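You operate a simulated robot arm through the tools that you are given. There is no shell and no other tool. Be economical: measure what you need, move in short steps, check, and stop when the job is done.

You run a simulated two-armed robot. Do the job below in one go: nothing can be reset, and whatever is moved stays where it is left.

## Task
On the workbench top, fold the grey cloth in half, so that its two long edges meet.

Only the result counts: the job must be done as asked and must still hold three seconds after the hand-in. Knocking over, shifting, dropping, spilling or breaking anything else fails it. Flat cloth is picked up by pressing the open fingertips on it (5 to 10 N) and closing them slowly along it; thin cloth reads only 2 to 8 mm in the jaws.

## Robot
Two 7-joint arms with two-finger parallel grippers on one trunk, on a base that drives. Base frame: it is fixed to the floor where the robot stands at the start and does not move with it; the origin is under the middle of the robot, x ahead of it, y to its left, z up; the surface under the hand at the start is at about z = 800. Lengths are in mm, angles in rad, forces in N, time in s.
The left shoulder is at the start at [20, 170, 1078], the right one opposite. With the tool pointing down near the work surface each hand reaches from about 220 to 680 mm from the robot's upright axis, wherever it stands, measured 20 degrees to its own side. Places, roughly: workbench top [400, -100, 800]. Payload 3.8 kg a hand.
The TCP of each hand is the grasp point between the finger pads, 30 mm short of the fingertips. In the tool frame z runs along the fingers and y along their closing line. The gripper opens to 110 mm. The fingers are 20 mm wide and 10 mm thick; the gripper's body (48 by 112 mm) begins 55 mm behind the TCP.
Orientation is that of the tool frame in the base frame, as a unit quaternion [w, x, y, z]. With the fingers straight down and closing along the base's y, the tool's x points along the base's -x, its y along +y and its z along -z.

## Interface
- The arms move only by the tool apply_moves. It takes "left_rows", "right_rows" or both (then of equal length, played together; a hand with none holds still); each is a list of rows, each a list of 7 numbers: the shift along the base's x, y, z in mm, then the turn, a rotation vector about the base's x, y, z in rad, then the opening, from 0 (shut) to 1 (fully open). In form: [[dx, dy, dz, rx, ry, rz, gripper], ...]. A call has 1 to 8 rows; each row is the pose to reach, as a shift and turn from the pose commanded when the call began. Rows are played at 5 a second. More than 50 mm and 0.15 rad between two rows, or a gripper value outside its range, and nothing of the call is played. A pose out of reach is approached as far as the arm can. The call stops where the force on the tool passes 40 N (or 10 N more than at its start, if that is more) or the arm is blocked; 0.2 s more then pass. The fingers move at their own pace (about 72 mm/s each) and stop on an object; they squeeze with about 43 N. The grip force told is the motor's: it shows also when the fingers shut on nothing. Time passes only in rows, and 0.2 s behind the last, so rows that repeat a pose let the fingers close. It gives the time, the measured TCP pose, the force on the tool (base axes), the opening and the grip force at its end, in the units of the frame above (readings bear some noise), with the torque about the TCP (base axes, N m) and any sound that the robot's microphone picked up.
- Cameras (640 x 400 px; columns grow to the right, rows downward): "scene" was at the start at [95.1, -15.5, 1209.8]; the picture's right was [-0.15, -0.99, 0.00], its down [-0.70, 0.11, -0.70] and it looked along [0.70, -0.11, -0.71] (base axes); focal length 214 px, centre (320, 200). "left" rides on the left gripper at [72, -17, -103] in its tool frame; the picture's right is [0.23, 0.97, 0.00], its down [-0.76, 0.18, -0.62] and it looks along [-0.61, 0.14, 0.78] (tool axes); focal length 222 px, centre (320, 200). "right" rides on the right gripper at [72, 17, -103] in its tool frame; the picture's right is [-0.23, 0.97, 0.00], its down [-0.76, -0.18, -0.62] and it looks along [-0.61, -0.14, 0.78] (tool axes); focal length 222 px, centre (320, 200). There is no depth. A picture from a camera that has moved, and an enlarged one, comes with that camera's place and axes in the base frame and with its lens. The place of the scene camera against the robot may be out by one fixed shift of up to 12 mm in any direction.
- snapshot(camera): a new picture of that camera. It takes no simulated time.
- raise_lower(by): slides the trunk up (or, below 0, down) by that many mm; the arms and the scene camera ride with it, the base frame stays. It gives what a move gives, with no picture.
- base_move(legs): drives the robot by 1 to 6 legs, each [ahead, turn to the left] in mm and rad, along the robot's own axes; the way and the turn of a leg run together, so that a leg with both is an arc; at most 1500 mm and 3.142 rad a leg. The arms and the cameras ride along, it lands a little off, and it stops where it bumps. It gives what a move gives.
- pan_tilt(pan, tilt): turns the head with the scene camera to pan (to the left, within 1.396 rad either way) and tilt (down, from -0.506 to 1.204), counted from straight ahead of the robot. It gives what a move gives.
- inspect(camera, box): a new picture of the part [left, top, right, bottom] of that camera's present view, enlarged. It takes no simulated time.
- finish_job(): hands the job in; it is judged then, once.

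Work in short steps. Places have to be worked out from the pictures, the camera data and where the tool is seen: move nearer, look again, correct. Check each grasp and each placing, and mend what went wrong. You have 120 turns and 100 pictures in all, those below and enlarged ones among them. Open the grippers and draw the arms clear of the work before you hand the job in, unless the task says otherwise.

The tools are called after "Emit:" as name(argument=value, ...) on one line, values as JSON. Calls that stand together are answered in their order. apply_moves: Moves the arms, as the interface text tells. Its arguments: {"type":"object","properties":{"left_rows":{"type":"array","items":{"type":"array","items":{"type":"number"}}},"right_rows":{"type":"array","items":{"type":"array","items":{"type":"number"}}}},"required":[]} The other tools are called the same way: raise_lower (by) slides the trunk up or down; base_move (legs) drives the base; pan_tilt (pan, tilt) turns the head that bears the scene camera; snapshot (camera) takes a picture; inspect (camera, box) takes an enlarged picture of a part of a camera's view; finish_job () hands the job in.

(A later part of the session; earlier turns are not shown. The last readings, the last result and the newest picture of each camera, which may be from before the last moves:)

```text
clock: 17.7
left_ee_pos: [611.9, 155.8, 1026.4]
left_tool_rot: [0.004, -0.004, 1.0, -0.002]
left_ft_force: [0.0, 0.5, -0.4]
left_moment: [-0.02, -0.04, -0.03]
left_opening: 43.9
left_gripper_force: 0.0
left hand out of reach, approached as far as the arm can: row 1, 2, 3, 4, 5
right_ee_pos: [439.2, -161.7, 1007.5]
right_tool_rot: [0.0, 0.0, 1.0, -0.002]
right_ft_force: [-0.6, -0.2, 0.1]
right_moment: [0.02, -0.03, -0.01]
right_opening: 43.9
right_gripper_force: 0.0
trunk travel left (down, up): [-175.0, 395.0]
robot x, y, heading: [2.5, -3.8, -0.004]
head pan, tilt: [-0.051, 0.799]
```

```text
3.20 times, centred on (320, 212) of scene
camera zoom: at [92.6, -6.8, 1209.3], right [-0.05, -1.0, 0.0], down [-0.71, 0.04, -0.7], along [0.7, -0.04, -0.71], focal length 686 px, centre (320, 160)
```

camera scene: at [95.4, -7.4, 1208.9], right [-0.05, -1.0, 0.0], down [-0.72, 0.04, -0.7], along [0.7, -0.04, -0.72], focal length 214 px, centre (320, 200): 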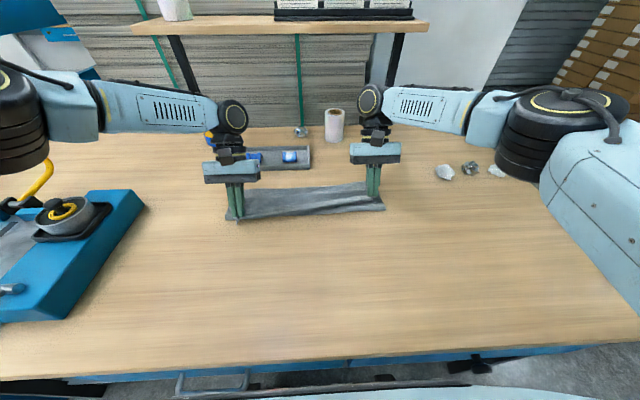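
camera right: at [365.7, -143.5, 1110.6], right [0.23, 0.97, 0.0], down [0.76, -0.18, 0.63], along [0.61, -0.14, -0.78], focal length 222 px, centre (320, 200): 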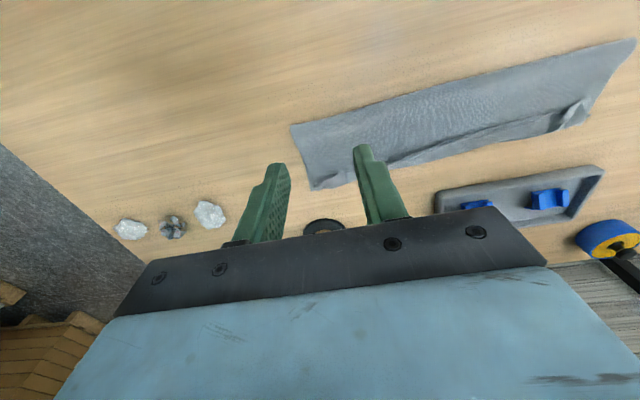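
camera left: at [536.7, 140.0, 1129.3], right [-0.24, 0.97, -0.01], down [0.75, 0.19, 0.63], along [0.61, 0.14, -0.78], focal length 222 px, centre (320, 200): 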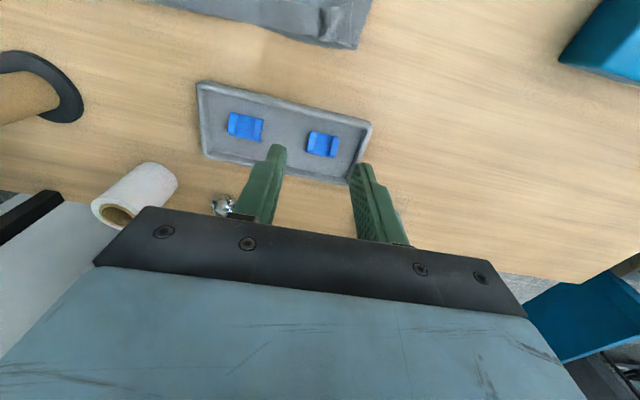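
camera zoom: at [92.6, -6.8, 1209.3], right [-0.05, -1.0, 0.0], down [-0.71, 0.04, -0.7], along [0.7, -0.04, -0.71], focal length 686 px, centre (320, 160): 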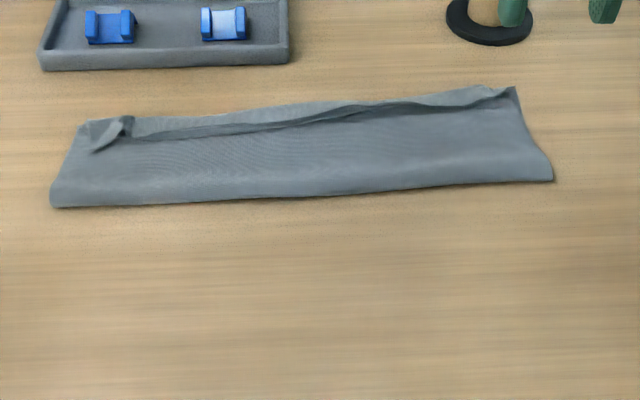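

I need a clearer view of what that crease is, so I bring the hand cameras over the far edge.

Emit:
apply_moves(left_rows=[[-20, -10, -10, 0, 0, 0, 0.4], [-40, -20, -40, 0, 0, 0, 0.4], [-45, -30, -75, 0, 0, 0, 0.4], [-45, -30, -100, 0, 0, 0, 0.4]], right_rows=[[40, 15, 0, 0, 0, 0, 0.4], [80, 30, -20, 0, 0, 0, 0.4], [115, 40, -50, 0, 0, 0, 0.4], [130, 40, -80, 0, 0, 0, 0.4]])

Emit:
inspect(camera="left", box=[100, 0, 420, 200])

Emit:
inspect(camera="right", box=[240, 0, 560, 200])

```text
clock: 18.7
left_ee_pos: [570.1, 125.7, 924.4]
left_tool_rot: [-0.005, -0.001, 1.0, 0.0]
left_ft_force: [-0.1, -0.3, 1.0]
left_moment: [0.0, 0.0, 0.0]
left_opening: 43.9
left_gripper_force: 0.0
right_ee_pos: [571.6, -122.1, 924.8]
right_tool_rot: [-0.001, 0.0, 1.0, 0.0]
right_ft_force: [0.8, 0.1, 0.3]
right_moment: [0.02, 0.03, -0.02]
right_opening: 44.1
right_gripper_force: 0.1
trunk travel left (down, up): [-175.0, 395.0]
robot x, y, heading: [-0.2, 0.8, 0.001]
head pan, tilt: [-0.051, 0.799]
```

```text
2.00 times, centred on (260, 100) of left
camera zoom: at [497.1, 109.3, 1028.1], right [-0.23, 0.97, 0.0], down [0.77, 0.18, 0.62], along [0.6, 0.14, -0.79], focal length 444 px, centre (440, 400)
```

zoom: 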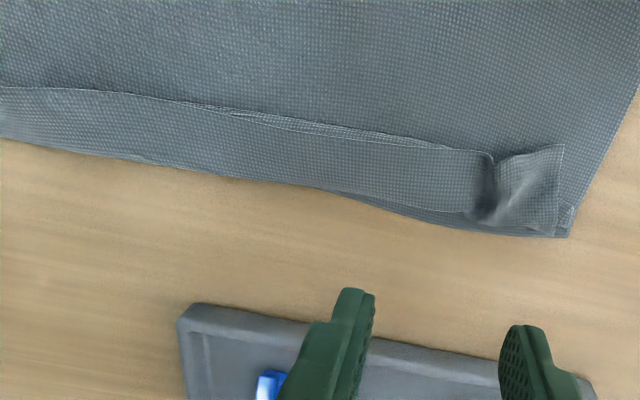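

```text
2.00 times, centred on (400, 100) of right
camera zoom: at [499.4, -103.5, 1029.0], right [0.23, 0.97, 0.0], down [0.76, -0.18, 0.62], along [0.61, -0.14, -0.78], focal length 444 px, centre (160, 400)
```

zoom: 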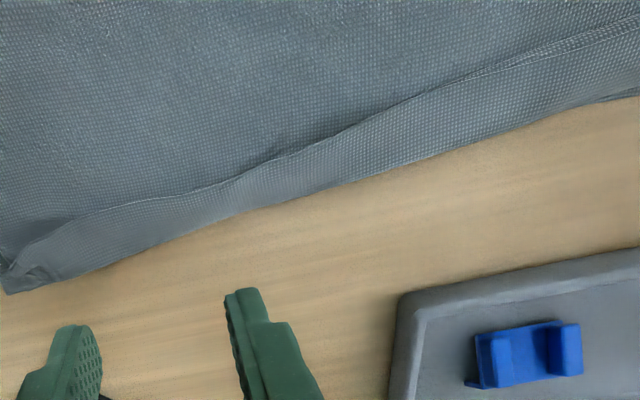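

It's clear now: the folded-over edge carries a hem, 15–32 mm wide, turned back on top. The fix is to lift that flap and flip it outward. The left flap has a standing ridge near (537, 140), so I grip that first.

Emit:
apply_moves(left_rows=[[-17, 7, -30, 0, 0, 0, 0.35], [-34, 14, -60, 0, 0, 0, 0.35], [-34, 14, -80, 0, 0, 0, 0.35]])

Emit:
snapshot(camera="left")

```text
clock: 19.5
left_ee_pos: [535.2, 138.5, 843.4]
left_tool_rot: [-0.006, 0.0, 1.0, 0.0]
left_ft_force: [0.7, 0.2, -0.3]
left_moment: [0.03, 0.0, -0.02]
left_opening: 38.6
left_gripper_force: 0.1
right_ee_pos: [571.9, -120.7, 926.4]
right_tool_rot: [-0.001, 0.0, 1.0, -0.001]
right_ft_force: [-0.4, -0.6, -0.5]
right_moment: [0.02, 0.02, -0.02]
right_opening: 43.8
right_gripper_force: 0.0
trunk travel left (down, up): [-175.0, 395.0]
robot x, y, heading: [-1.5, -0.1, -0.001]
head pan, tilt: [-0.051, 0.799]
```

```text
60 pictures are left
camera left: at [463.1, 122.8, 948.5], right [-0.23, 0.97, 0.0], down [0.77, 0.18, 0.62], along [0.6, 0.14, -0.79], focal length 222 px, centre (320, 200)
```

left: 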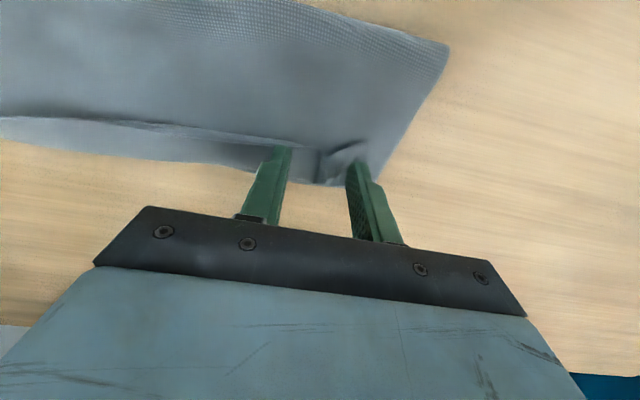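

The ridge is centred between the fingers. I lower to a light touch and close slowly.

Emit:
apply_moves(left_rows=[[0, 1, -6, 0, 0, 0, 0.35], [0, 1, -9.5, 0, 0, 0, 0.35], [0, 1, -9.5, 0, 0, 0, 0.28], [0, 1, -9.5, 0, 0, 0, 0.21], [0, 1, -9.5, 0, 0, 0, 0.14], [0, 1, -9.5, 0, 0, 0, 0.07], [0, 1, -9.5, 0, 0, 0, 0], [0, 1, -9.5, 0, 0, 0, 0]])

Emit:
inspect(camera="left", box=[200, 60, 520, 260])

```text
clock: 21.3
left_ee_pos: [536.1, 138.6, 835.2]
left_tool_rot: [-0.005, -0.001, 1.0, 0.0]
left_ft_force: [0.2, 0.0, 1.8]
left_moment: [-0.04, 0.01, 0.02]
left_opening: 2.2
left_gripper_force: 42.5
right_ee_pos: [571.6, -121.0, 925.8]
right_tool_rot: [0.0, 0.001, 1.0, 0.001]
right_ft_force: [-0.7, 0.9, -0.2]
right_moment: [0.01, 0.01, -0.02]
right_opening: 43.9
right_gripper_force: 0.0
trunk travel left (down, up): [-175.0, 395.0]
robot x, y, heading: [-0.4, -2.4, -0.003]
head pan, tilt: [-0.051, 0.799]
```

```text
2.00 times, centred on (360, 160) of left
camera zoom: at [463.6, 123.8, 939.4], right [-0.23, 0.97, 0.0], down [0.77, 0.18, 0.62], along [0.6, 0.14, -0.79], focal length 444 px, centre (240, 280)
```

zoom: 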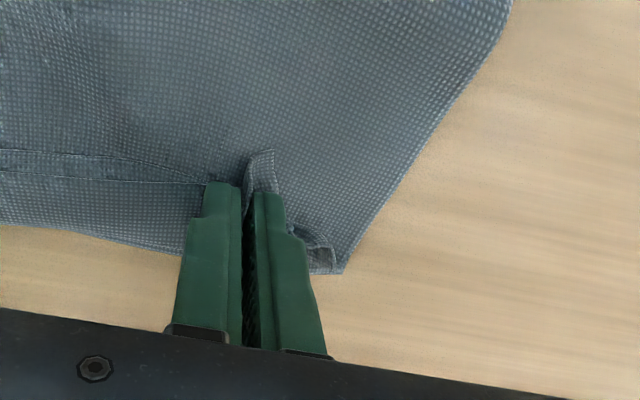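

The flap is held (2.2 mm). I lift it and swing it out toward +x.

Emit:
apply_moves(left_rows=[[2, 2, 15, 0, 0, 0, 0], [10, 4, 30, 0, 0, 0, 0], [22, 6, 36, 0, 0, 0, 0], [36, 8, 36, 0, 0, 0, 0], [48, 10, 32, 0, 0, 0, 0]])

Emit:
inspect(camera="left", box=[120, 20, 520, 270])

Emit:
inspect(camera="scene", box=[220, 150, 420, 275])

```text
clock: 22.5
left_ee_pos: [583.4, 149.5, 866.8]
left_tool_rot: [-0.006, 0.0, 1.0, 0.0]
left_ft_force: [1.1, 0.7, -0.3]
left_moment: [0.03, -0.01, 0.02]
left_opening: 2.7
left_gripper_force: 42.1
right_ee_pos: [572.0, -121.4, 926.3]
right_tool_rot: [-0.001, 0.0, 1.0, 0.0]
right_ft_force: [-0.6, 0.5, -0.1]
right_moment: [-0.01, 0.02, 0.01]
right_opening: 43.9
right_gripper_force: 0.2
trunk travel left (down, up): [-175.0, 395.0]
robot x, y, heading: [1.8, 5.4, -0.003]
head pan, tilt: [-0.051, 0.799]
```

```text
1.60 times, centred on (320, 145) of left
camera zoom: at [511.9, 134.0, 971.3], right [-0.23, 0.97, 0.0], down [0.77, 0.18, 0.62], along [0.6, 0.14, -0.79], focal length 355 px, centre (320, 288)
```

zoom: 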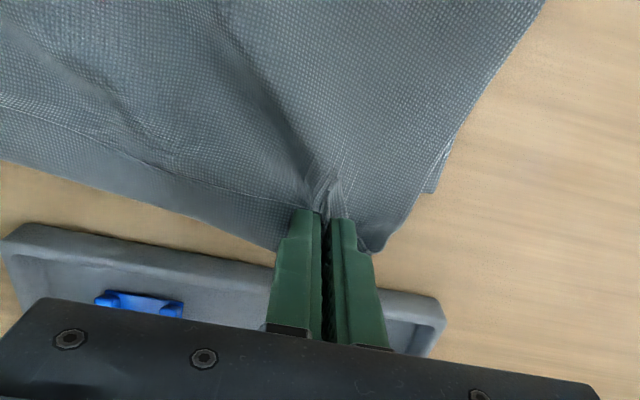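

```text
3.20 times, centred on (320, 212) of scene
camera zoom: at [95.5, -7.5, 1208.9], right [-0.05, -1.0, 0.0], down [-0.72, 0.04, -0.7], along [0.7, -0.04, -0.72], focal length 686 px, centre (320, 160)
```

zoom: 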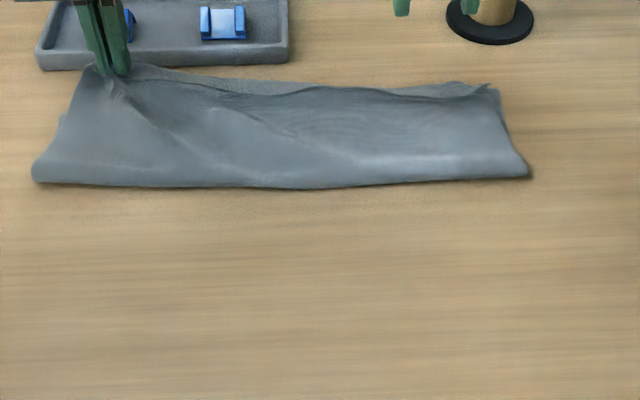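

The flap has swung out and leans toward +x. I lower slightly and release so it falls outward.

Emit:
apply_moves(left_rows=[[3, 1, -8, 0, 0, 0, 0], [5, 2, -14, 0, 0, 0, 0], [5, 2, -14, 0, 0, 0, 0.3], [5, 2, -10, 0, 0, 0, 0.5], [5, 2, 20, 0, 0, 0, 0.5], [0, 2, 60, 0, 0, 0, 0.5]])

Emit:
inspect(camera="left", box=[120, 20, 520, 270])

Emit:
inspect(camera="scene", box=[220, 150, 420, 275])

```text
clock: 23.9
left_ee_pos: [583.8, 151.6, 926.3]
left_tool_rot: [-0.006, 0.0, 1.0, -0.001]
left_ft_force: [-0.7, 0.5, 0.0]
left_moment: [0.02, 0.0, 0.03]
left_opening: 54.9
left_gripper_force: 0.0
right_ee_pos: [571.8, -120.3, 926.4]
right_tool_rot: [-0.001, 0.0, 1.0, 0.0]
right_ft_force: [-0.5, 0.5, 0.3]
right_moment: [0.04, 0.02, -0.03]
right_opening: 44.2
right_gripper_force: 0.0
trunk travel left (down, up): [-175.0, 395.0]
robot x, y, heading: [0.1, 0.9, 0.004]
head pan, tilt: [-0.051, 0.799]
```

```text
1.60 times, centred on (320, 145) of left
camera zoom: at [510.5, 135.6, 1031.3], right [-0.23, 0.97, 0.0], down [0.77, 0.18, 0.62], along [0.6, 0.14, -0.79], focal length 355 px, centre (320, 288)
```

zoom: 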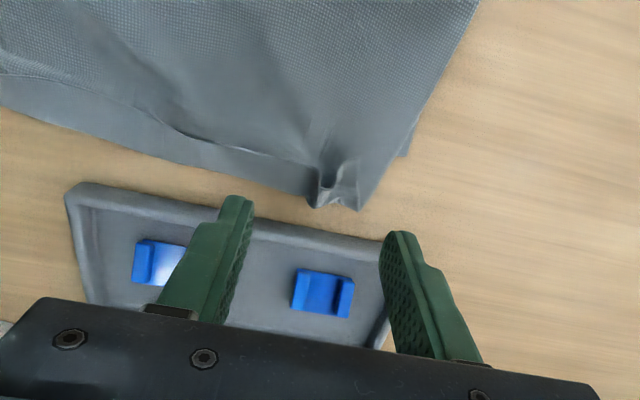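

```text
3.20 times, centred on (320, 212) of scene
camera zoom: at [95.1, -7.1, 1209.0], right [-0.05, -1.0, 0.0], down [-0.72, 0.04, -0.7], along [0.7, -0.04, -0.72], focal length 686 px, centre (320, 160)
```

zoom: 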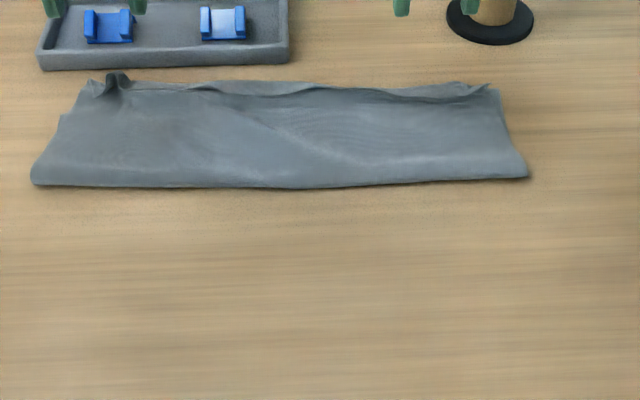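

The left flap is out; the same goes for the right flap next. I bring the right hand closer to look at its corner.

Emit:
apply_moves(right_rows=[[0, -20, -20, 0, 0, 0, 0.35], [2, -45, -40, 0, 0, 0, 0.35]])

Emit:
inspect(camera="right", box=[180, 40, 500, 240])

```text
clock: 24.5
left_ee_pos: [583.1, 150.9, 927.3]
left_tool_rot: [-0.005, 0.0, 1.0, 0.0]
left_ft_force: [-0.2, -0.5, -0.5]
left_moment: [0.01, -0.01, -0.01]
left_opening: 55.2
left_gripper_force: 0.0
right_ee_pos: [573.1, -166.6, 887.6]
right_tool_rot: [0.001, -0.002, 1.0, 0.0]
right_ft_force: [-1.0, 0.7, 0.3]
right_moment: [-0.02, 0.0, 0.02]
right_opening: 38.5
right_gripper_force: 0.0
trunk travel left (down, up): [-175.0, 395.0]
robot x, y, heading: [2.2, 3.8, 0.004]
head pan, tilt: [-0.051, 0.799]
```

```text
2.00 times, centred on (340, 140) of right
camera zoom: at [500.4, -148.5, 990.1], right [0.23, 0.97, 0.0], down [0.76, -0.18, 0.62], along [0.61, -0.14, -0.78], focal length 444 px, centre (280, 320)
```

zoom: 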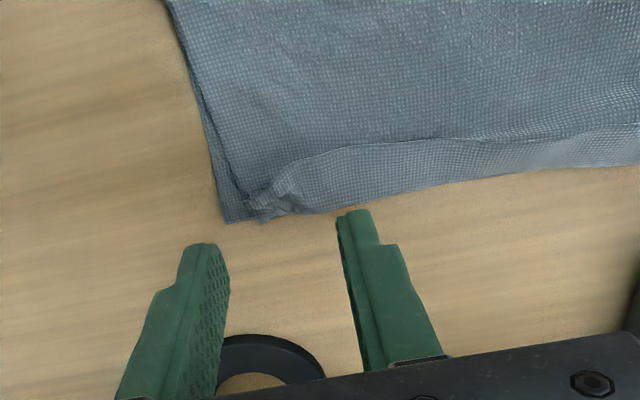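

The right corner of the top layer is bunched near (580, −172) with the flap beside it. I close lightly on that bunch.

Emit:
apply_moves(right_rows=[[3, -2, -25, 0, 0, 0, 0.3], [5, -4, -44, 0, 0, 0, 0.3], [5, -4, -51, 0, 0, 0, 0.3], [5, -4, -51, 0, 0, 0, 0.2], [5, -4, -51, 0, 0, 0, 0.12], [5, -4, -51, 0, 0, 0, 0.06], [5, -4, -51, 0, 0, 0, 0], [5, -4, -51, 0, 0, 0, 0]])

Emit:
inspect(camera="right", box=[180, 40, 500, 240])

```text
clock: 26.3
left_ee_pos: [584.0, 150.7, 926.6]
left_tool_rot: [-0.005, -0.001, 1.0, 0.0]
left_ft_force: [0.3, 0.6, 0.1]
left_moment: [0.02, -0.01, -0.01]
left_opening: 55.1
left_gripper_force: 0.1
right_ee_pos: [577.9, -170.1, 835.9]
right_tool_rot: [0.0, 0.0, 1.0, 0.0]
right_ft_force: [0.6, 0.1, 1.6]
right_moment: [0.04, 0.0, -0.02]
right_opening: 1.9
right_gripper_force: 41.7
trunk travel left (down, up): [-175.0, 395.0]
robot x, y, heading: [-1.4, 0.3, -0.002]
head pan, tilt: [-0.051, 0.799]
```

```text
2.00 times, centred on (340, 140) of right
camera zoom: at [505.3, -153.0, 938.7], right [0.23, 0.97, 0.0], down [0.76, -0.18, 0.62], along [0.61, -0.14, -0.78], focal length 444 px, centre (280, 320)
```

zoom: 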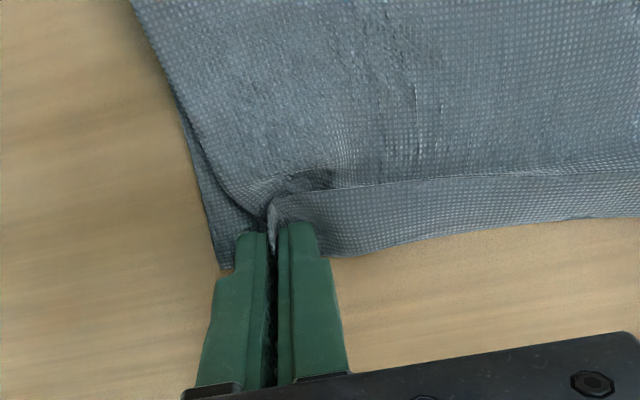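

The right corner is held (1.9 mm). Now I grip the standing ridge at the left corner too, near (592, 160), just short of the tray.

Emit:
apply_moves(left_rows=[[4, 5, -30, 0, 0, 0, 0.35], [8, 9, -60, 0, 0, 0, 0.35], [8, 9, -80, 0, 0, 0, 0.35]])

Emit:
inspect(camera="left", box=[200, 60, 520, 260])

```text
clock: 27.1
left_ee_pos: [591.8, 161.1, 846.8]
left_tool_rot: [-0.005, 0.001, 1.0, 0.0]
left_ft_force: [0.0, 0.2, -0.4]
left_moment: [-0.05, 0.02, -0.01]
left_opening: 38.4
left_gripper_force: 0.1
right_ee_pos: [578.7, -169.8, 835.0]
right_tool_rot: [0.0, -0.001, 1.0, -0.001]
right_ft_force: [0.7, 0.9, 2.1]
right_moment: [0.06, 0.05, 0.01]
right_opening: 2.3
right_gripper_force: 42.3
trunk travel left (down, up): [-175.0, 395.0]
robot x, y, heading: [-2.2, 5.9, -0.001]
head pan, tilt: [-0.051, 0.799]
```

```text
2.00 times, centred on (360, 160) of left
camera zoom: at [519.0, 144.8, 950.4], right [-0.23, 0.97, 0.0], down [0.77, 0.18, 0.62], along [0.6, 0.14, -0.79], focal length 444 px, centre (240, 280)
```

zoom: 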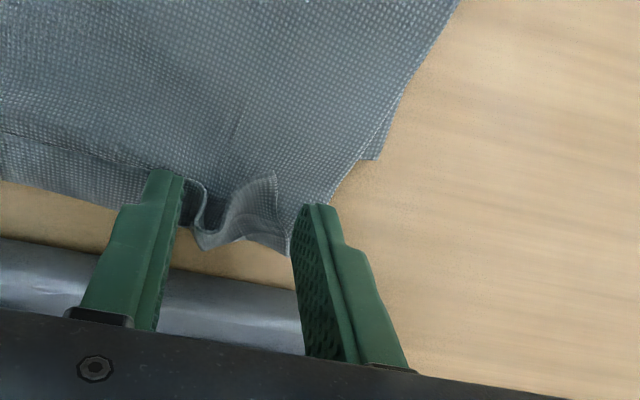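

The ridge is between the fingers, and the tray rim (about x 630) is clear. I lower and close.

Emit:
apply_moves(left_rows=[[0, 0, -7, 0, 0, 0, 0.35], [0, 0, -11, 0, 0, 0, 0.35], [0, 0, -11, 0, 0, 0, 0.27], [0, 0, -11, 0, 0, 0, 0.2], [0, 0, -11, 0, 0, 0, 0.13], [0, 0, -11, 0, 0, 0, 0.06], [0, 0, -11, 0, 0, 0, 0], [0, 0, -11, 0, 0, 0, 0]])

Emit:
inspect(camera="left", box=[200, 60, 520, 260])

```text
clock: 28.9
left_ee_pos: [591.4, 159.7, 836.3]
left_tool_rot: [-0.005, -0.001, 1.0, 0.0]
left_ft_force: [-0.9, -0.8, 1.3]
left_moment: [-0.04, -0.02, 0.0]
left_opening: 2.2
left_gripper_force: 42.6
right_ee_pos: [577.6, -170.6, 835.2]
right_tool_rot: [0.0, 0.0, 1.0, 0.0]
right_ft_force: [0.4, 1.0, 2.7]
right_moment: [0.02, 0.01, -0.02]
right_opening: 1.9
right_gripper_force: 42.1
trunk travel left (down, up): [-175.0, 395.0]
robot x, y, heading: [-1.8, -0.8, -0.004]
head pan, tilt: [-0.051, 0.799]
```

```text
2.00 times, centred on (360, 160) of left
camera zoom: at [519.1, 144.6, 940.0], right [-0.23, 0.97, 0.0], down [0.77, 0.18, 0.62], along [0.6, 0.14, -0.79], focal length 444 px, centre (240, 280)
```

zoom: 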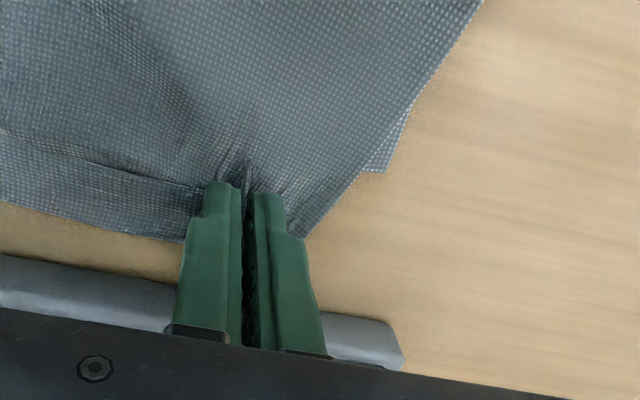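

Both top corners are now held in the right orientation. I lift the top layer back up to mid-arc, so the fold line can resettle toward the robot.

Emit:
apply_moves(left_rows=[[-6, 0, 24, 0, 0, 0, 0], [-26, 2, 62, 0, 0, 0, 0], [-45, 4, 84, 0, 0, 0, 0], [-70, 6, 104, 0, 0, 0, 0], [-96, 8, 117, 0, 0, 0, 0], [-131, 8, 119, 0, 0, 0, 0], [-161, 8, 109, 0, 0, 0, 0]], right_rows=[[-5, 0, 24, 0, 0, 0, 0], [-22, -2, 62, 0, 0, 0, 0], [-38, -4, 84, 0, 0, 0, 0], [-60, -6, 104, 0, 0, 0, 0], [-82, -8, 117, 0, 0, 0, 0], [-110, -8, 119, 0, 0, 0, 0], [-135, -8, 109, 0, 0, 0, 0]])

Emit:
snapshot(camera="left")

Emit:
snapshot(camera="right")

Emit:
inspect(camera="scene", box=[180, 100, 460, 275])

```text
clock: 30.5
left_ee_pos: [429.8, 167.0, 945.4]
left_tool_rot: [-0.005, 0.0, 1.0, 0.0]
left_ft_force: [0.2, -9.0, 0.0]
left_moment: [-0.29, 0.03, -0.05]
left_opening: 2.4
left_gripper_force: 42.3
right_ee_pos: [442.1, -177.5, 945.4]
right_tool_rot: [0.0, -0.001, 1.0, 0.001]
right_ft_force: [0.3, 8.6, -0.3]
right_moment: [0.3, 0.0, -0.06]
right_opening: 1.9
right_gripper_force: 42.0
trunk travel left (down, up): [-175.0, 395.0]
robot x, y, heading: [0.5, 0.9, 0.003]
head pan, tilt: [-0.051, 0.799]
```

```text
50 pictures are left
camera left: at [357.1, 152.5, 1049.7], right [-0.23, 0.97, 0.0], down [0.77, 0.18, 0.62], along [0.6, 0.14, -0.79], focal length 222 px, centre (320, 200)
```

left: 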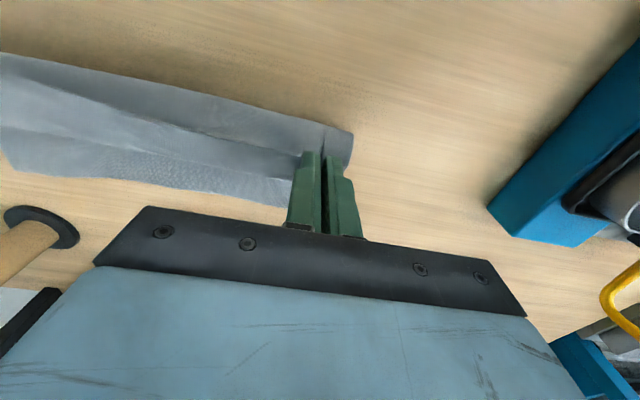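

```text
49 pictures are left
camera right: at [369.5, -161.4, 1047.7], right [0.23, 0.97, 0.0], down [0.76, -0.18, 0.62], along [0.61, -0.14, -0.78], focal length 222 px, centre (320, 200)
```

right: 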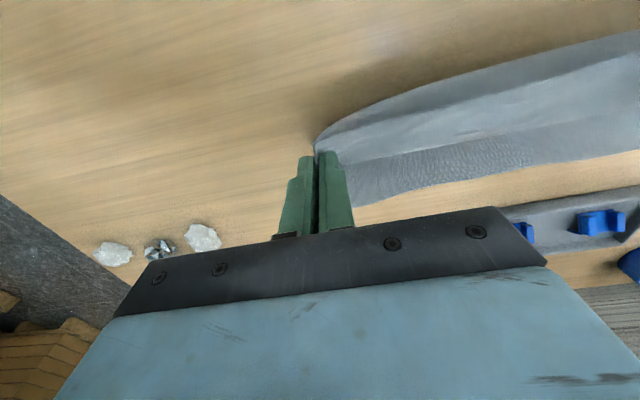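

```text
2.29 times, centred on (320, 188) of scene
camera zoom: at [95.1, -7.3, 1208.9], right [-0.05, -1.0, 0.0], down [-0.72, 0.04, -0.7], along [0.7, -0.04, -0.72], focal length 490 px, centre (320, 229)
```

zoom: 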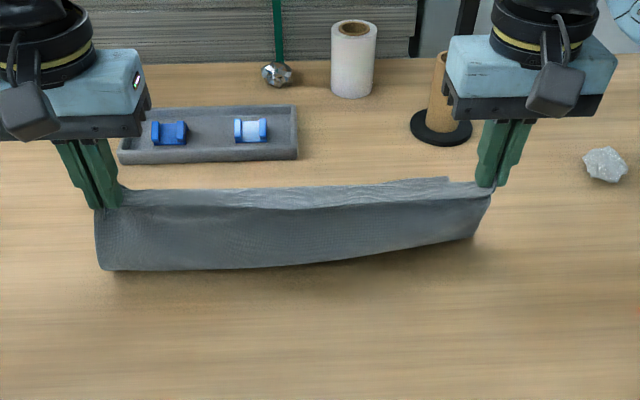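

The layer hangs cleanly and the hem has unrolled. The far edge is at about x 570 left and 582 right, so the fold should lie near 432 and 444. I move the hands back and down a little to lay the fold line there.

Emit:
apply_moves(left_rows=[[-10, -2, -8, 0, 0, 0, 0], [-20, -3, -18, 0, 0, 0, 0], [-32, -3, -30, 0, 0, 0, 0], [-38, -3, -36, 0, 0, 0, 0]], right_rows=[[-12, 2, -8, 0, 0, 0, 0], [-25, 3, -18, 0, 0, 0, 0], [-40, 3, -32, 0, 0, 0, 0], [-50, 3, -40, 0, 0, 0, 0]])

Emit:
snapshot(camera="left")

Emit:
snapshot(camera="right")

Emit:
inspect(camera="scene", box=[180, 100, 460, 275])

```text
clock: 31.5
left_ee_pos: [392.7, 165.7, 909.2]
left_tool_rot: [-0.006, 0.001, 1.0, 0.0]
left_ft_force: [-0.7, -2.9, 0.1]
left_moment: [-0.09, -0.01, -0.02]
left_opening: 2.6
left_gripper_force: 42.5
right_ee_pos: [393.3, -176.0, 903.2]
right_tool_rot: [0.0, 0.0, 1.0, 0.0]
right_ft_force: [0.8, 3.0, 0.5]
right_moment: [0.09, 0.01, 0.01]
right_opening: 2.2
right_gripper_force: 41.8
trunk travel left (down, up): [-175.0, 395.0]
robot x, y, heading: [2.3, -0.0, 0.002]
head pan, tilt: [-0.051, 0.799]
```

```text
47 pictures are left
camera left: at [320.3, 149.6, 1013.2], right [-0.23, 0.97, 0.0], down [0.77, 0.18, 0.62], along [0.6, 0.14, -0.79], focal length 222 px, centre (320, 200)
```

left: 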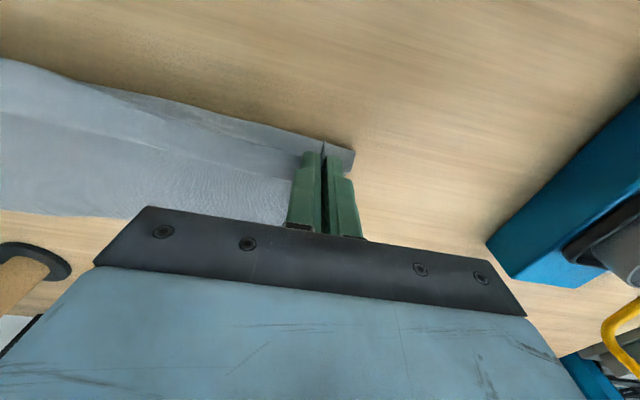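

```text
46 pictures are left
camera right: at [320.0, -158.0, 1006.8], right [0.23, 0.97, 0.0], down [0.76, -0.18, 0.62], along [0.61, -0.14, -0.78], focal length 222 px, centre (320, 200)
```

right: 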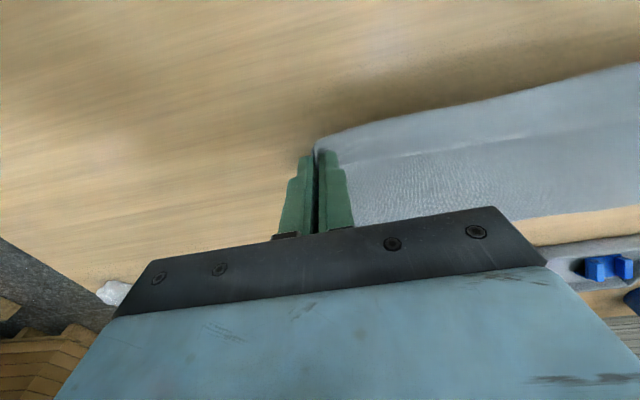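

```text
2.29 times, centred on (320, 188) of scene
camera zoom: at [95.4, -7.4, 1209.0], right [-0.05, -1.0, 0.0], down [-0.72, 0.04, -0.7], along [0.7, -0.04, -0.72], focal length 490 px, centre (320, 229)
```

zoom: 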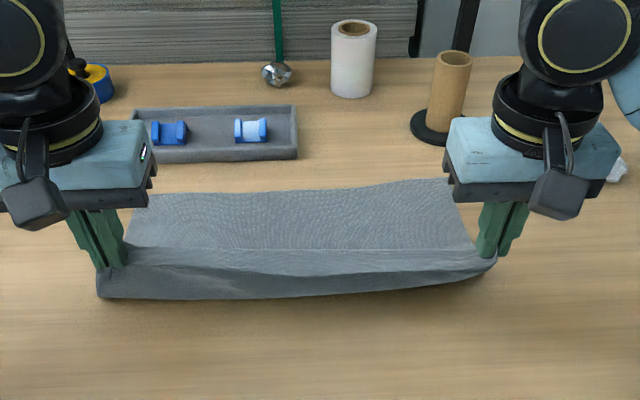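

The far edge is now bare at about x 567 left and 583 right, with slack at the fold. I sweep the top edge over in an arc to land on it.

Emit:
apply_moves(left_rows=[[17, 0, 26, 0, 0, 0, 0], [47, 0, 36, 0, 0, 0, 0], [82, 0, 33, 0, 0, 0, 0], [117, 0, 14, 0, 0, 0, 0], [144, 1, -14, 0, 0, 0, 0], [160, 2, -44, 0, 0, 0, 0], [164, 3, -66, 0, 0, 0, 0]], right_rows=[[22, 0, 32, 0, 0, 0, 0], [57, 0, 44, 0, 0, 0, 0], [94, 0, 39, 0, 0, 0, 0], [129, 0, 20, 0, 0, 0, 0], [156, -1, -8, 0, 0, 0, 0], [173, -2, -38, 0, 0, 0, 0], [180, -3, -60, 0, 0, 0, 0]])

Emit:
inspect(camera="left", box=[120, 20, 520, 270])

Emit:
inspect(camera="right", box=[120, 20, 520, 270])

Emit:
inspect(camera="scene", box=[180, 100, 460, 275])

```text
clock: 33.1
left_ee_pos: [557.7, 168.0, 843.9]
left_tool_rot: [-0.005, 0.001, 1.0, -0.001]
left_ft_force: [0.1, -9.0, 0.2]
left_moment: [-0.19, -0.01, -0.1]
left_opening: 2.4
left_gripper_force: 42.5
right_ee_pos: [572.9, -177.0, 843.8]
right_tool_rot: [0.0, -0.002, 1.0, 0.001]
right_ft_force: [0.1, 7.1, 0.7]
right_moment: [0.25, 0.01, -0.03]
right_opening: 1.8
right_gripper_force: 42.0
trunk travel left (down, up): [-175.0, 395.0]
robot x, y, heading: [-0.5, -0.3, 0.001]
head pan, tilt: [-0.051, 0.799]
```

```text
1.60 times, centred on (320, 145) of left
camera zoom: at [485.2, 152.3, 947.0], right [-0.23, 0.97, 0.0], down [0.77, 0.18, 0.62], along [0.6, 0.14, -0.79], focal length 355 px, centre (320, 288)
```

zoom: 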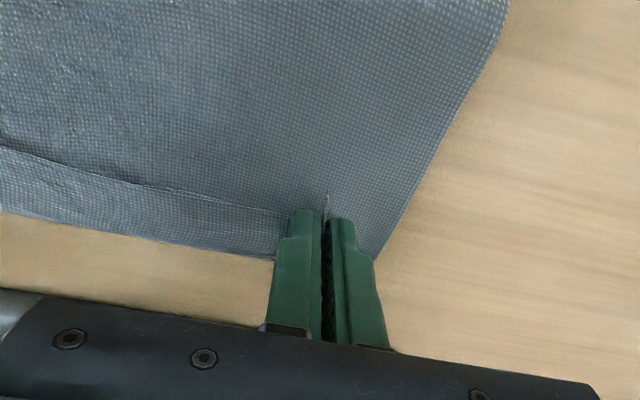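

```text
1.60 times, centred on (320, 145) of right
camera zoom: at [500.5, -160.8, 947.4], right [0.23, 0.97, 0.0], down [0.76, -0.18, 0.62], along [0.61, -0.14, -0.78], focal length 355 px, centre (320, 288)
```

zoom: 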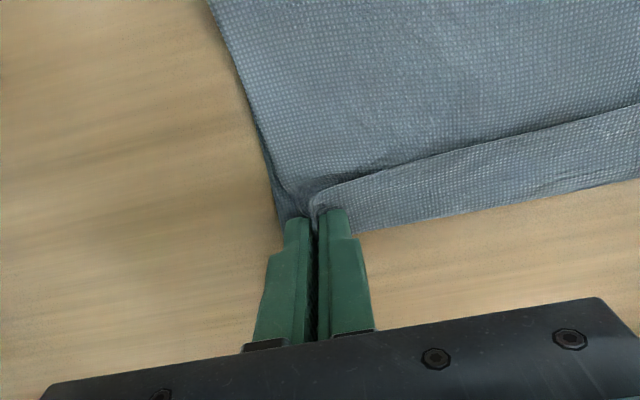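

```text
2.29 times, centred on (320, 188) of scene
camera zoom: at [95.7, -7.4, 1208.9], right [-0.05, -1.0, 0.0], down [-0.72, 0.04, -0.7], along [0.7, -0.04, -0.72], focal length 490 px, centre (320, 229)
```

zoom: 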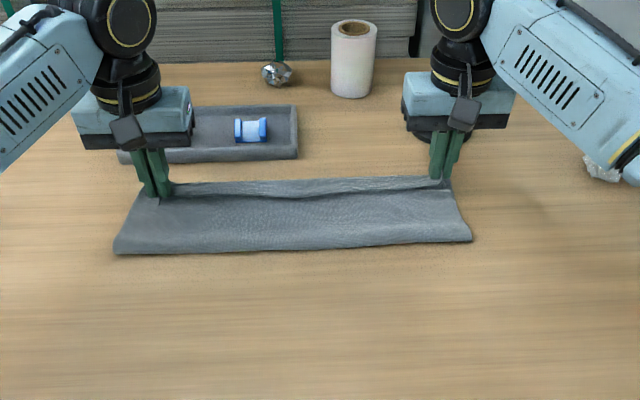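

It's landing well. I lower the last few millimetres and release on both sides.

Emit:
apply_moves(left_rows=[[1, 0, -5, 0, 0, 0, 0], [1, 0, -8, 0, 0, 0, 0], [1, 0, -8, 0, 0, 0, 0.12], [1, 0, -8, 0, 0, 0, 0.25], [1, 0, -4, 0, 0, 0, 0.35], [1, 0, 20, 0, 0, 0, 0.35], [1, -10, 60, 0, 0, 0, 0.35], [1, -25, 85, 0, 0, 0, 0.35]], right_rows=[[1, 0, -5, 0, 0, 0, 0], [1, 0, -8, 0, 0, 0, 0], [1, 0, -8, 0, 0, 0, 0.12], [1, 0, -8, 0, 0, 0, 0.25], [1, 0, -4, 0, 0, 0, 0.35], [1, 0, 20, 0, 0, 0, 0.35], [1, 10, 60, 0, 0, 0, 0.35], [1, 25, 85, 0, 0, 0, 0.35]])

Emit:
inspect(camera="left", box=[100, 0, 420, 200])

Emit:
inspect(camera="right", box=[220, 0, 540, 200])

Emit:
inspect(camera="scene", box=[220, 150, 420, 275])

```text
clock: 34.9
left_ee_pos: [556.2, 144.0, 928.6]
left_tool_rot: [-0.005, 0.0, 1.0, 0.0]
left_ft_force: [0.9, -1.2, 0.0]
left_moment: [0.01, -0.01, 0.01]
left_opening: 38.4
left_gripper_force: 0.1
right_ee_pos: [574.0, -153.2, 929.0]
right_tool_rot: [0.0, 0.001, 1.0, 0.001]
right_ft_force: [-0.3, -0.6, 0.0]
right_moment: [0.01, 0.01, 0.03]
right_opening: 38.4
right_gripper_force: 0.1
trunk travel left (down, up): [-175.0, 395.0]
robot x, y, heading: [-1.4, -0.1, 0.001]
head pan, tilt: [-0.051, 0.799]
```

```text
2.00 times, centred on (260, 100) of left
camera zoom: at [484.8, 127.6, 1033.0], right [-0.23, 0.97, 0.0], down [0.77, 0.18, 0.62], along [0.6, 0.14, -0.79], focal length 444 px, centre (440, 400)
```

zoom: 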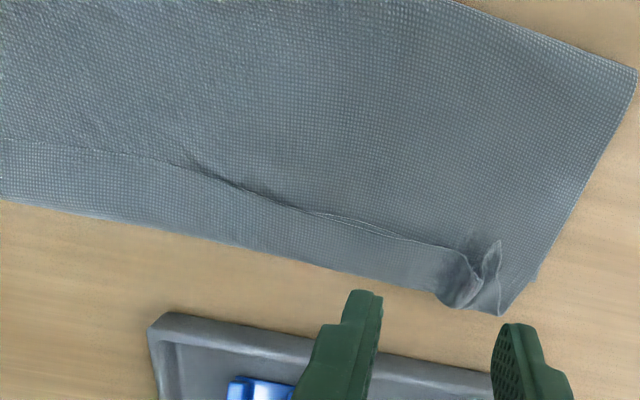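

```text
2.00 times, centred on (380, 100) of right
camera zoom: at [501.1, -136.7, 1032.7], right [0.23, 0.97, 0.0], down [0.76, -0.18, 0.62], along [0.61, -0.14, -0.78], focal length 444 px, centre (200, 400)
```

zoom: 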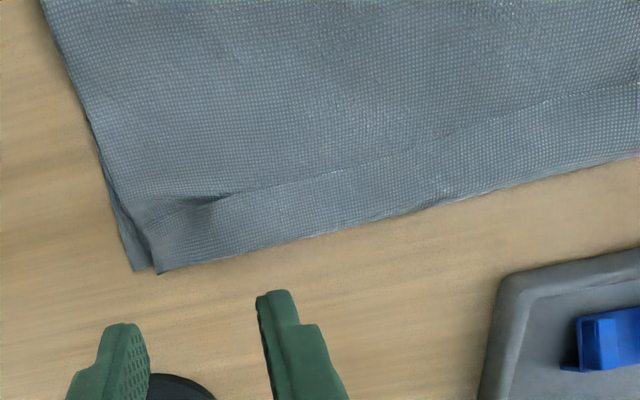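

```text
3.20 times, centred on (320, 212) of scene
camera zoom: at [95.2, -7.5, 1209.0], right [-0.05, -1.0, 0.0], down [-0.72, 0.04, -0.7], along [0.7, -0.04, -0.72], focal length 686 px, centre (320, 160)
```

zoom: 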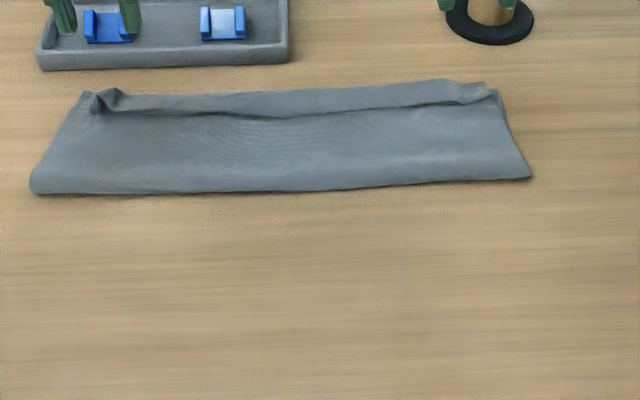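

The corners look right, but a crease line runs about 20 mm inside the far edge, and the depth is about 118 mm where 138 is expected. I take a close look to see whether it's a pleat or a hem.

Emit:
apply_moves(left_rows=[[0, -15, -20, 0, 0, 0, 0.35], [5, -40, -50, 0, 0, 0, 0.35]], right_rows=[[0, 0, -20, 0, 0, 0, 0.35], [0, -15, -55, 0, 0, 0, 0.35]])

Emit:
inspect(camera="left", box=[220, 80, 420, 205])

Emit:
inspect(camera="right", box=[200, 80, 400, 205])

```text
clock: 35.5
left_ee_pos: [563.3, 100.7, 878.4]
left_tool_rot: [-0.005, 0.0, 1.0, 0.0]
left_ft_force: [0.0, -0.5, 0.6]
left_moment: [0.02, 0.0, 0.0]
left_opening: 38.3
left_gripper_force: 0.0
right_ee_pos: [573.3, -170.0, 874.0]
right_tool_rot: [0.0, 0.0, 1.0, 0.0]
right_ft_force: [-0.8, -0.3, 0.9]
right_moment: [0.05, 0.01, 0.02]
right_opening: 38.9
right_gripper_force: 0.0
trunk travel left (down, up): [-175.0, 395.0]
robot x, y, heading: [-2.9, -1.3, -0.004]
head pan, tilt: [-0.051, 0.799]
```

```text
3.20 times, centred on (320, 142) of left
camera zoom: at [490.5, 86.2, 982.9], right [-0.23, 0.97, 0.0], down [0.77, 0.18, 0.62], along [0.6, 0.14, -0.79], focal length 711 px, centre (320, 384)
```

zoom: 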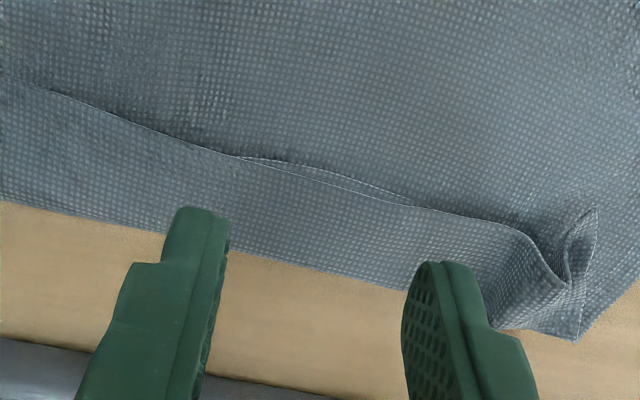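

```text
3.20 times, centred on (300, 142) of right
camera zoom: at [501.3, -151.8, 977.3], right [0.23, 0.97, 0.0], down [0.76, -0.18, 0.62], along [0.61, -0.14, -0.78], focal length 711 px, centre (384, 384)
```

zoom: 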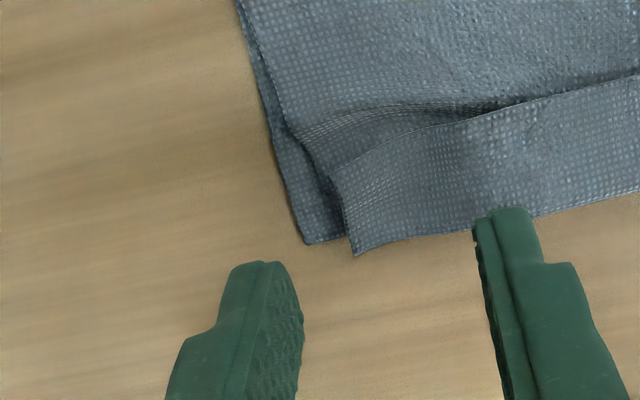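

It's a full-length hem: the top edge is still turned back about 28 mm. I'll grip only the flap at both corners and lift the layer so it hangs from its true edge. Then I'll lay it back flat toward the robot, where wrist tilt is in reach, and refold properly.

Emit:
apply_moves(left_rows=[[2, 25, 0, 0, 0, 0, 0.35], [4, 50, -5, 0, 0, 0, 0.35], [5, 75, -15, 0, 0, 0, 0.35], [5, 75, -32, 0, 0, 0, 0.35]], right_rows=[[0, 5, 0, 0, 0, 0, 0.35], [1, 10, -10, 0, 0, 0, 0.35], [1, 10, -22, 0, 0, 0, 0.35], [1, 10, -30, 0, 0, 0, 0.35]])

Emit:
inspect(camera="left", box=[200, 80, 440, 230])

Emit:
inspect(camera="right", box=[200, 80, 440, 230])

```text
clock: 36.5
left_ee_pos: [567.8, 177.7, 846.6]
left_tool_rot: [-0.004, 0.0, 1.0, 0.0]
left_ft_force: [-0.2, -0.4, -0.8]
left_moment: [0.02, -0.02, 0.0]
left_opening: 38.4
left_gripper_force: 0.1
right_ee_pos: [574.7, -159.1, 844.0]
right_tool_rot: [0.001, 0.0, 1.0, 0.001]
right_ft_force: [-0.2, 0.5, 0.1]
right_moment: [0.01, 0.02, -0.01]
right_opening: 38.5
right_gripper_force: 0.0
trunk travel left (down, up): [-175.0, 395.0]
robot x, y, heading: [-2.3, -0.3, 0.0]
head pan, tilt: [-0.051, 0.799]
```

```text
2.67 times, centred on (320, 155) of left
camera zoom: at [495.8, 162.4, 950.8], right [-0.23, 0.97, 0.0], down [0.77, 0.18, 0.62], along [0.6, 0.14, -0.79], focal length 592 px, centre (320, 320)
```

zoom: 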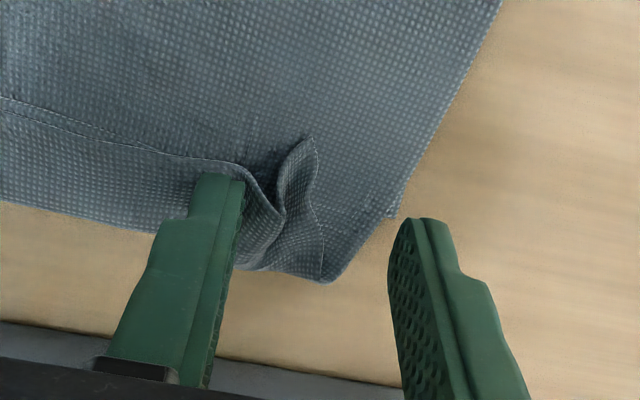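

```text
2.67 times, centred on (320, 155) of right
camera zoom: at [502.3, -141.3, 947.1], right [0.23, 0.97, 0.0], down [0.76, -0.18, 0.62], along [0.61, -0.14, -0.78], focal length 592 px, centre (320, 320)
```

zoom: 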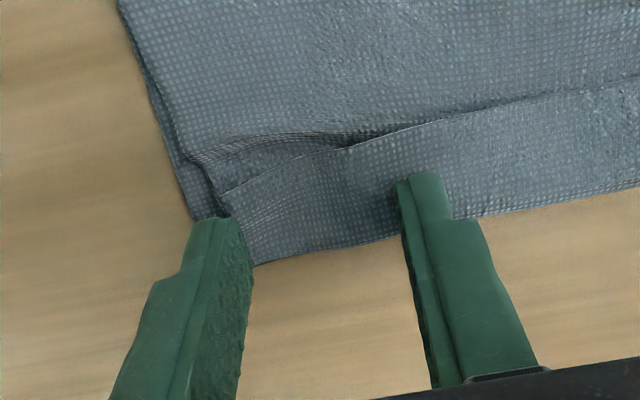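

The alignment is good: the left ridge sits between the fingers, and the right fingers straddle the flap only. I lower to a light touch and close.

Emit:
apply_moves(left_rows=[[0, -3, -7, 0, 0, 0, 0.35], [0, -5, -12, 0, 0, 0, 0.35], [0, -5, -12, 0, 0, 0, 0.28], [0, -5, -12, 0, 0, 0, 0.21], [0, -5, -12, 0, 0, 0, 0.14], [0, -5, -12, 0, 0, 0, 0.07], [0, -5, -12, 0, 0, 0, 0], [0, -5, -12, 0, 0, 0, 0]], right_rows=[[0, 0, -7, 0, 0, 0, 0.35], [0, 0, -12, 0, 0, 0, 0.35], [0, 0, -12, 0, 0, 0, 0.28], [0, 0, -12, 0, 0, 0, 0.21], [0, 0, -12, 0, 0, 0, 0.14], [0, 0, -12, 0, 0, 0, 0.07], [0, 0, -12, 0, 0, 0, 0], [0, 0, -12, 0, 0, 0, 0]])

Emit:
inspect(camera="left", box=[200, 80, 440, 230])

Emit:
inspect(camera="right", box=[200, 80, 440, 230])

```text
clock: 38.3
left_ee_pos: [567.2, 171.6, 835.8]
left_tool_rot: [-0.004, 0.001, 1.0, 0.0]
left_ft_force: [0.6, -10.3, 2.9]
left_moment: [-0.29, -0.01, -0.03]
left_opening: 2.6
left_gripper_force: 42.6
right_ee_pos: [574.8, -157.9, 832.7]
right_tool_rot: [0.002, -0.002, 1.0, 0.001]
right_ft_force: [-0.1, 10.1, 11.0]
right_moment: [0.24, -0.04, -0.04]
right_opening: 4.5
right_gripper_force: 43.2
trunk travel left (down, up): [-175.0, 395.0]
robot x, y, heading: [3.0, 1.5, 0.001]
head pan, tilt: [-0.051, 0.799]
```

```text
2.67 times, centred on (320, 155) of left
camera zoom: at [494.4, 156.8, 939.3], right [-0.23, 0.97, 0.0], down [0.77, 0.18, 0.62], along [0.6, 0.14, -0.79], focal length 592 px, centre (320, 320)
```

zoom: 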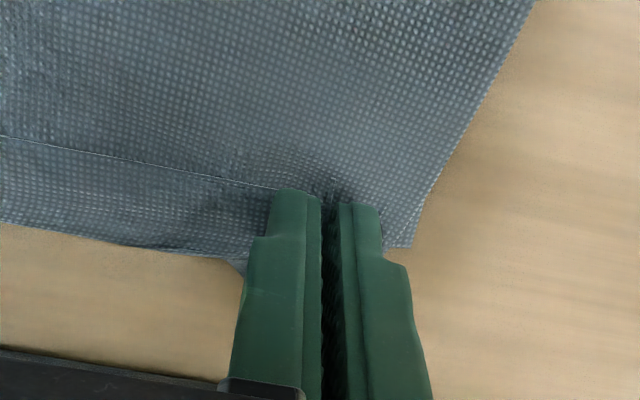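

```text
2.67 times, centred on (320, 155) of right
camera zoom: at [501.3, -140.2, 936.5], right [0.22, 0.97, 0.0], down [0.76, -0.18, 0.62], along [0.61, -0.14, -0.78], focal length 592 px, centre (320, 320)
```

zoom: 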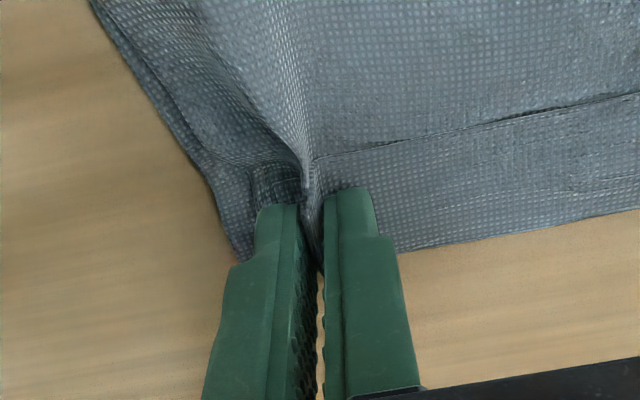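

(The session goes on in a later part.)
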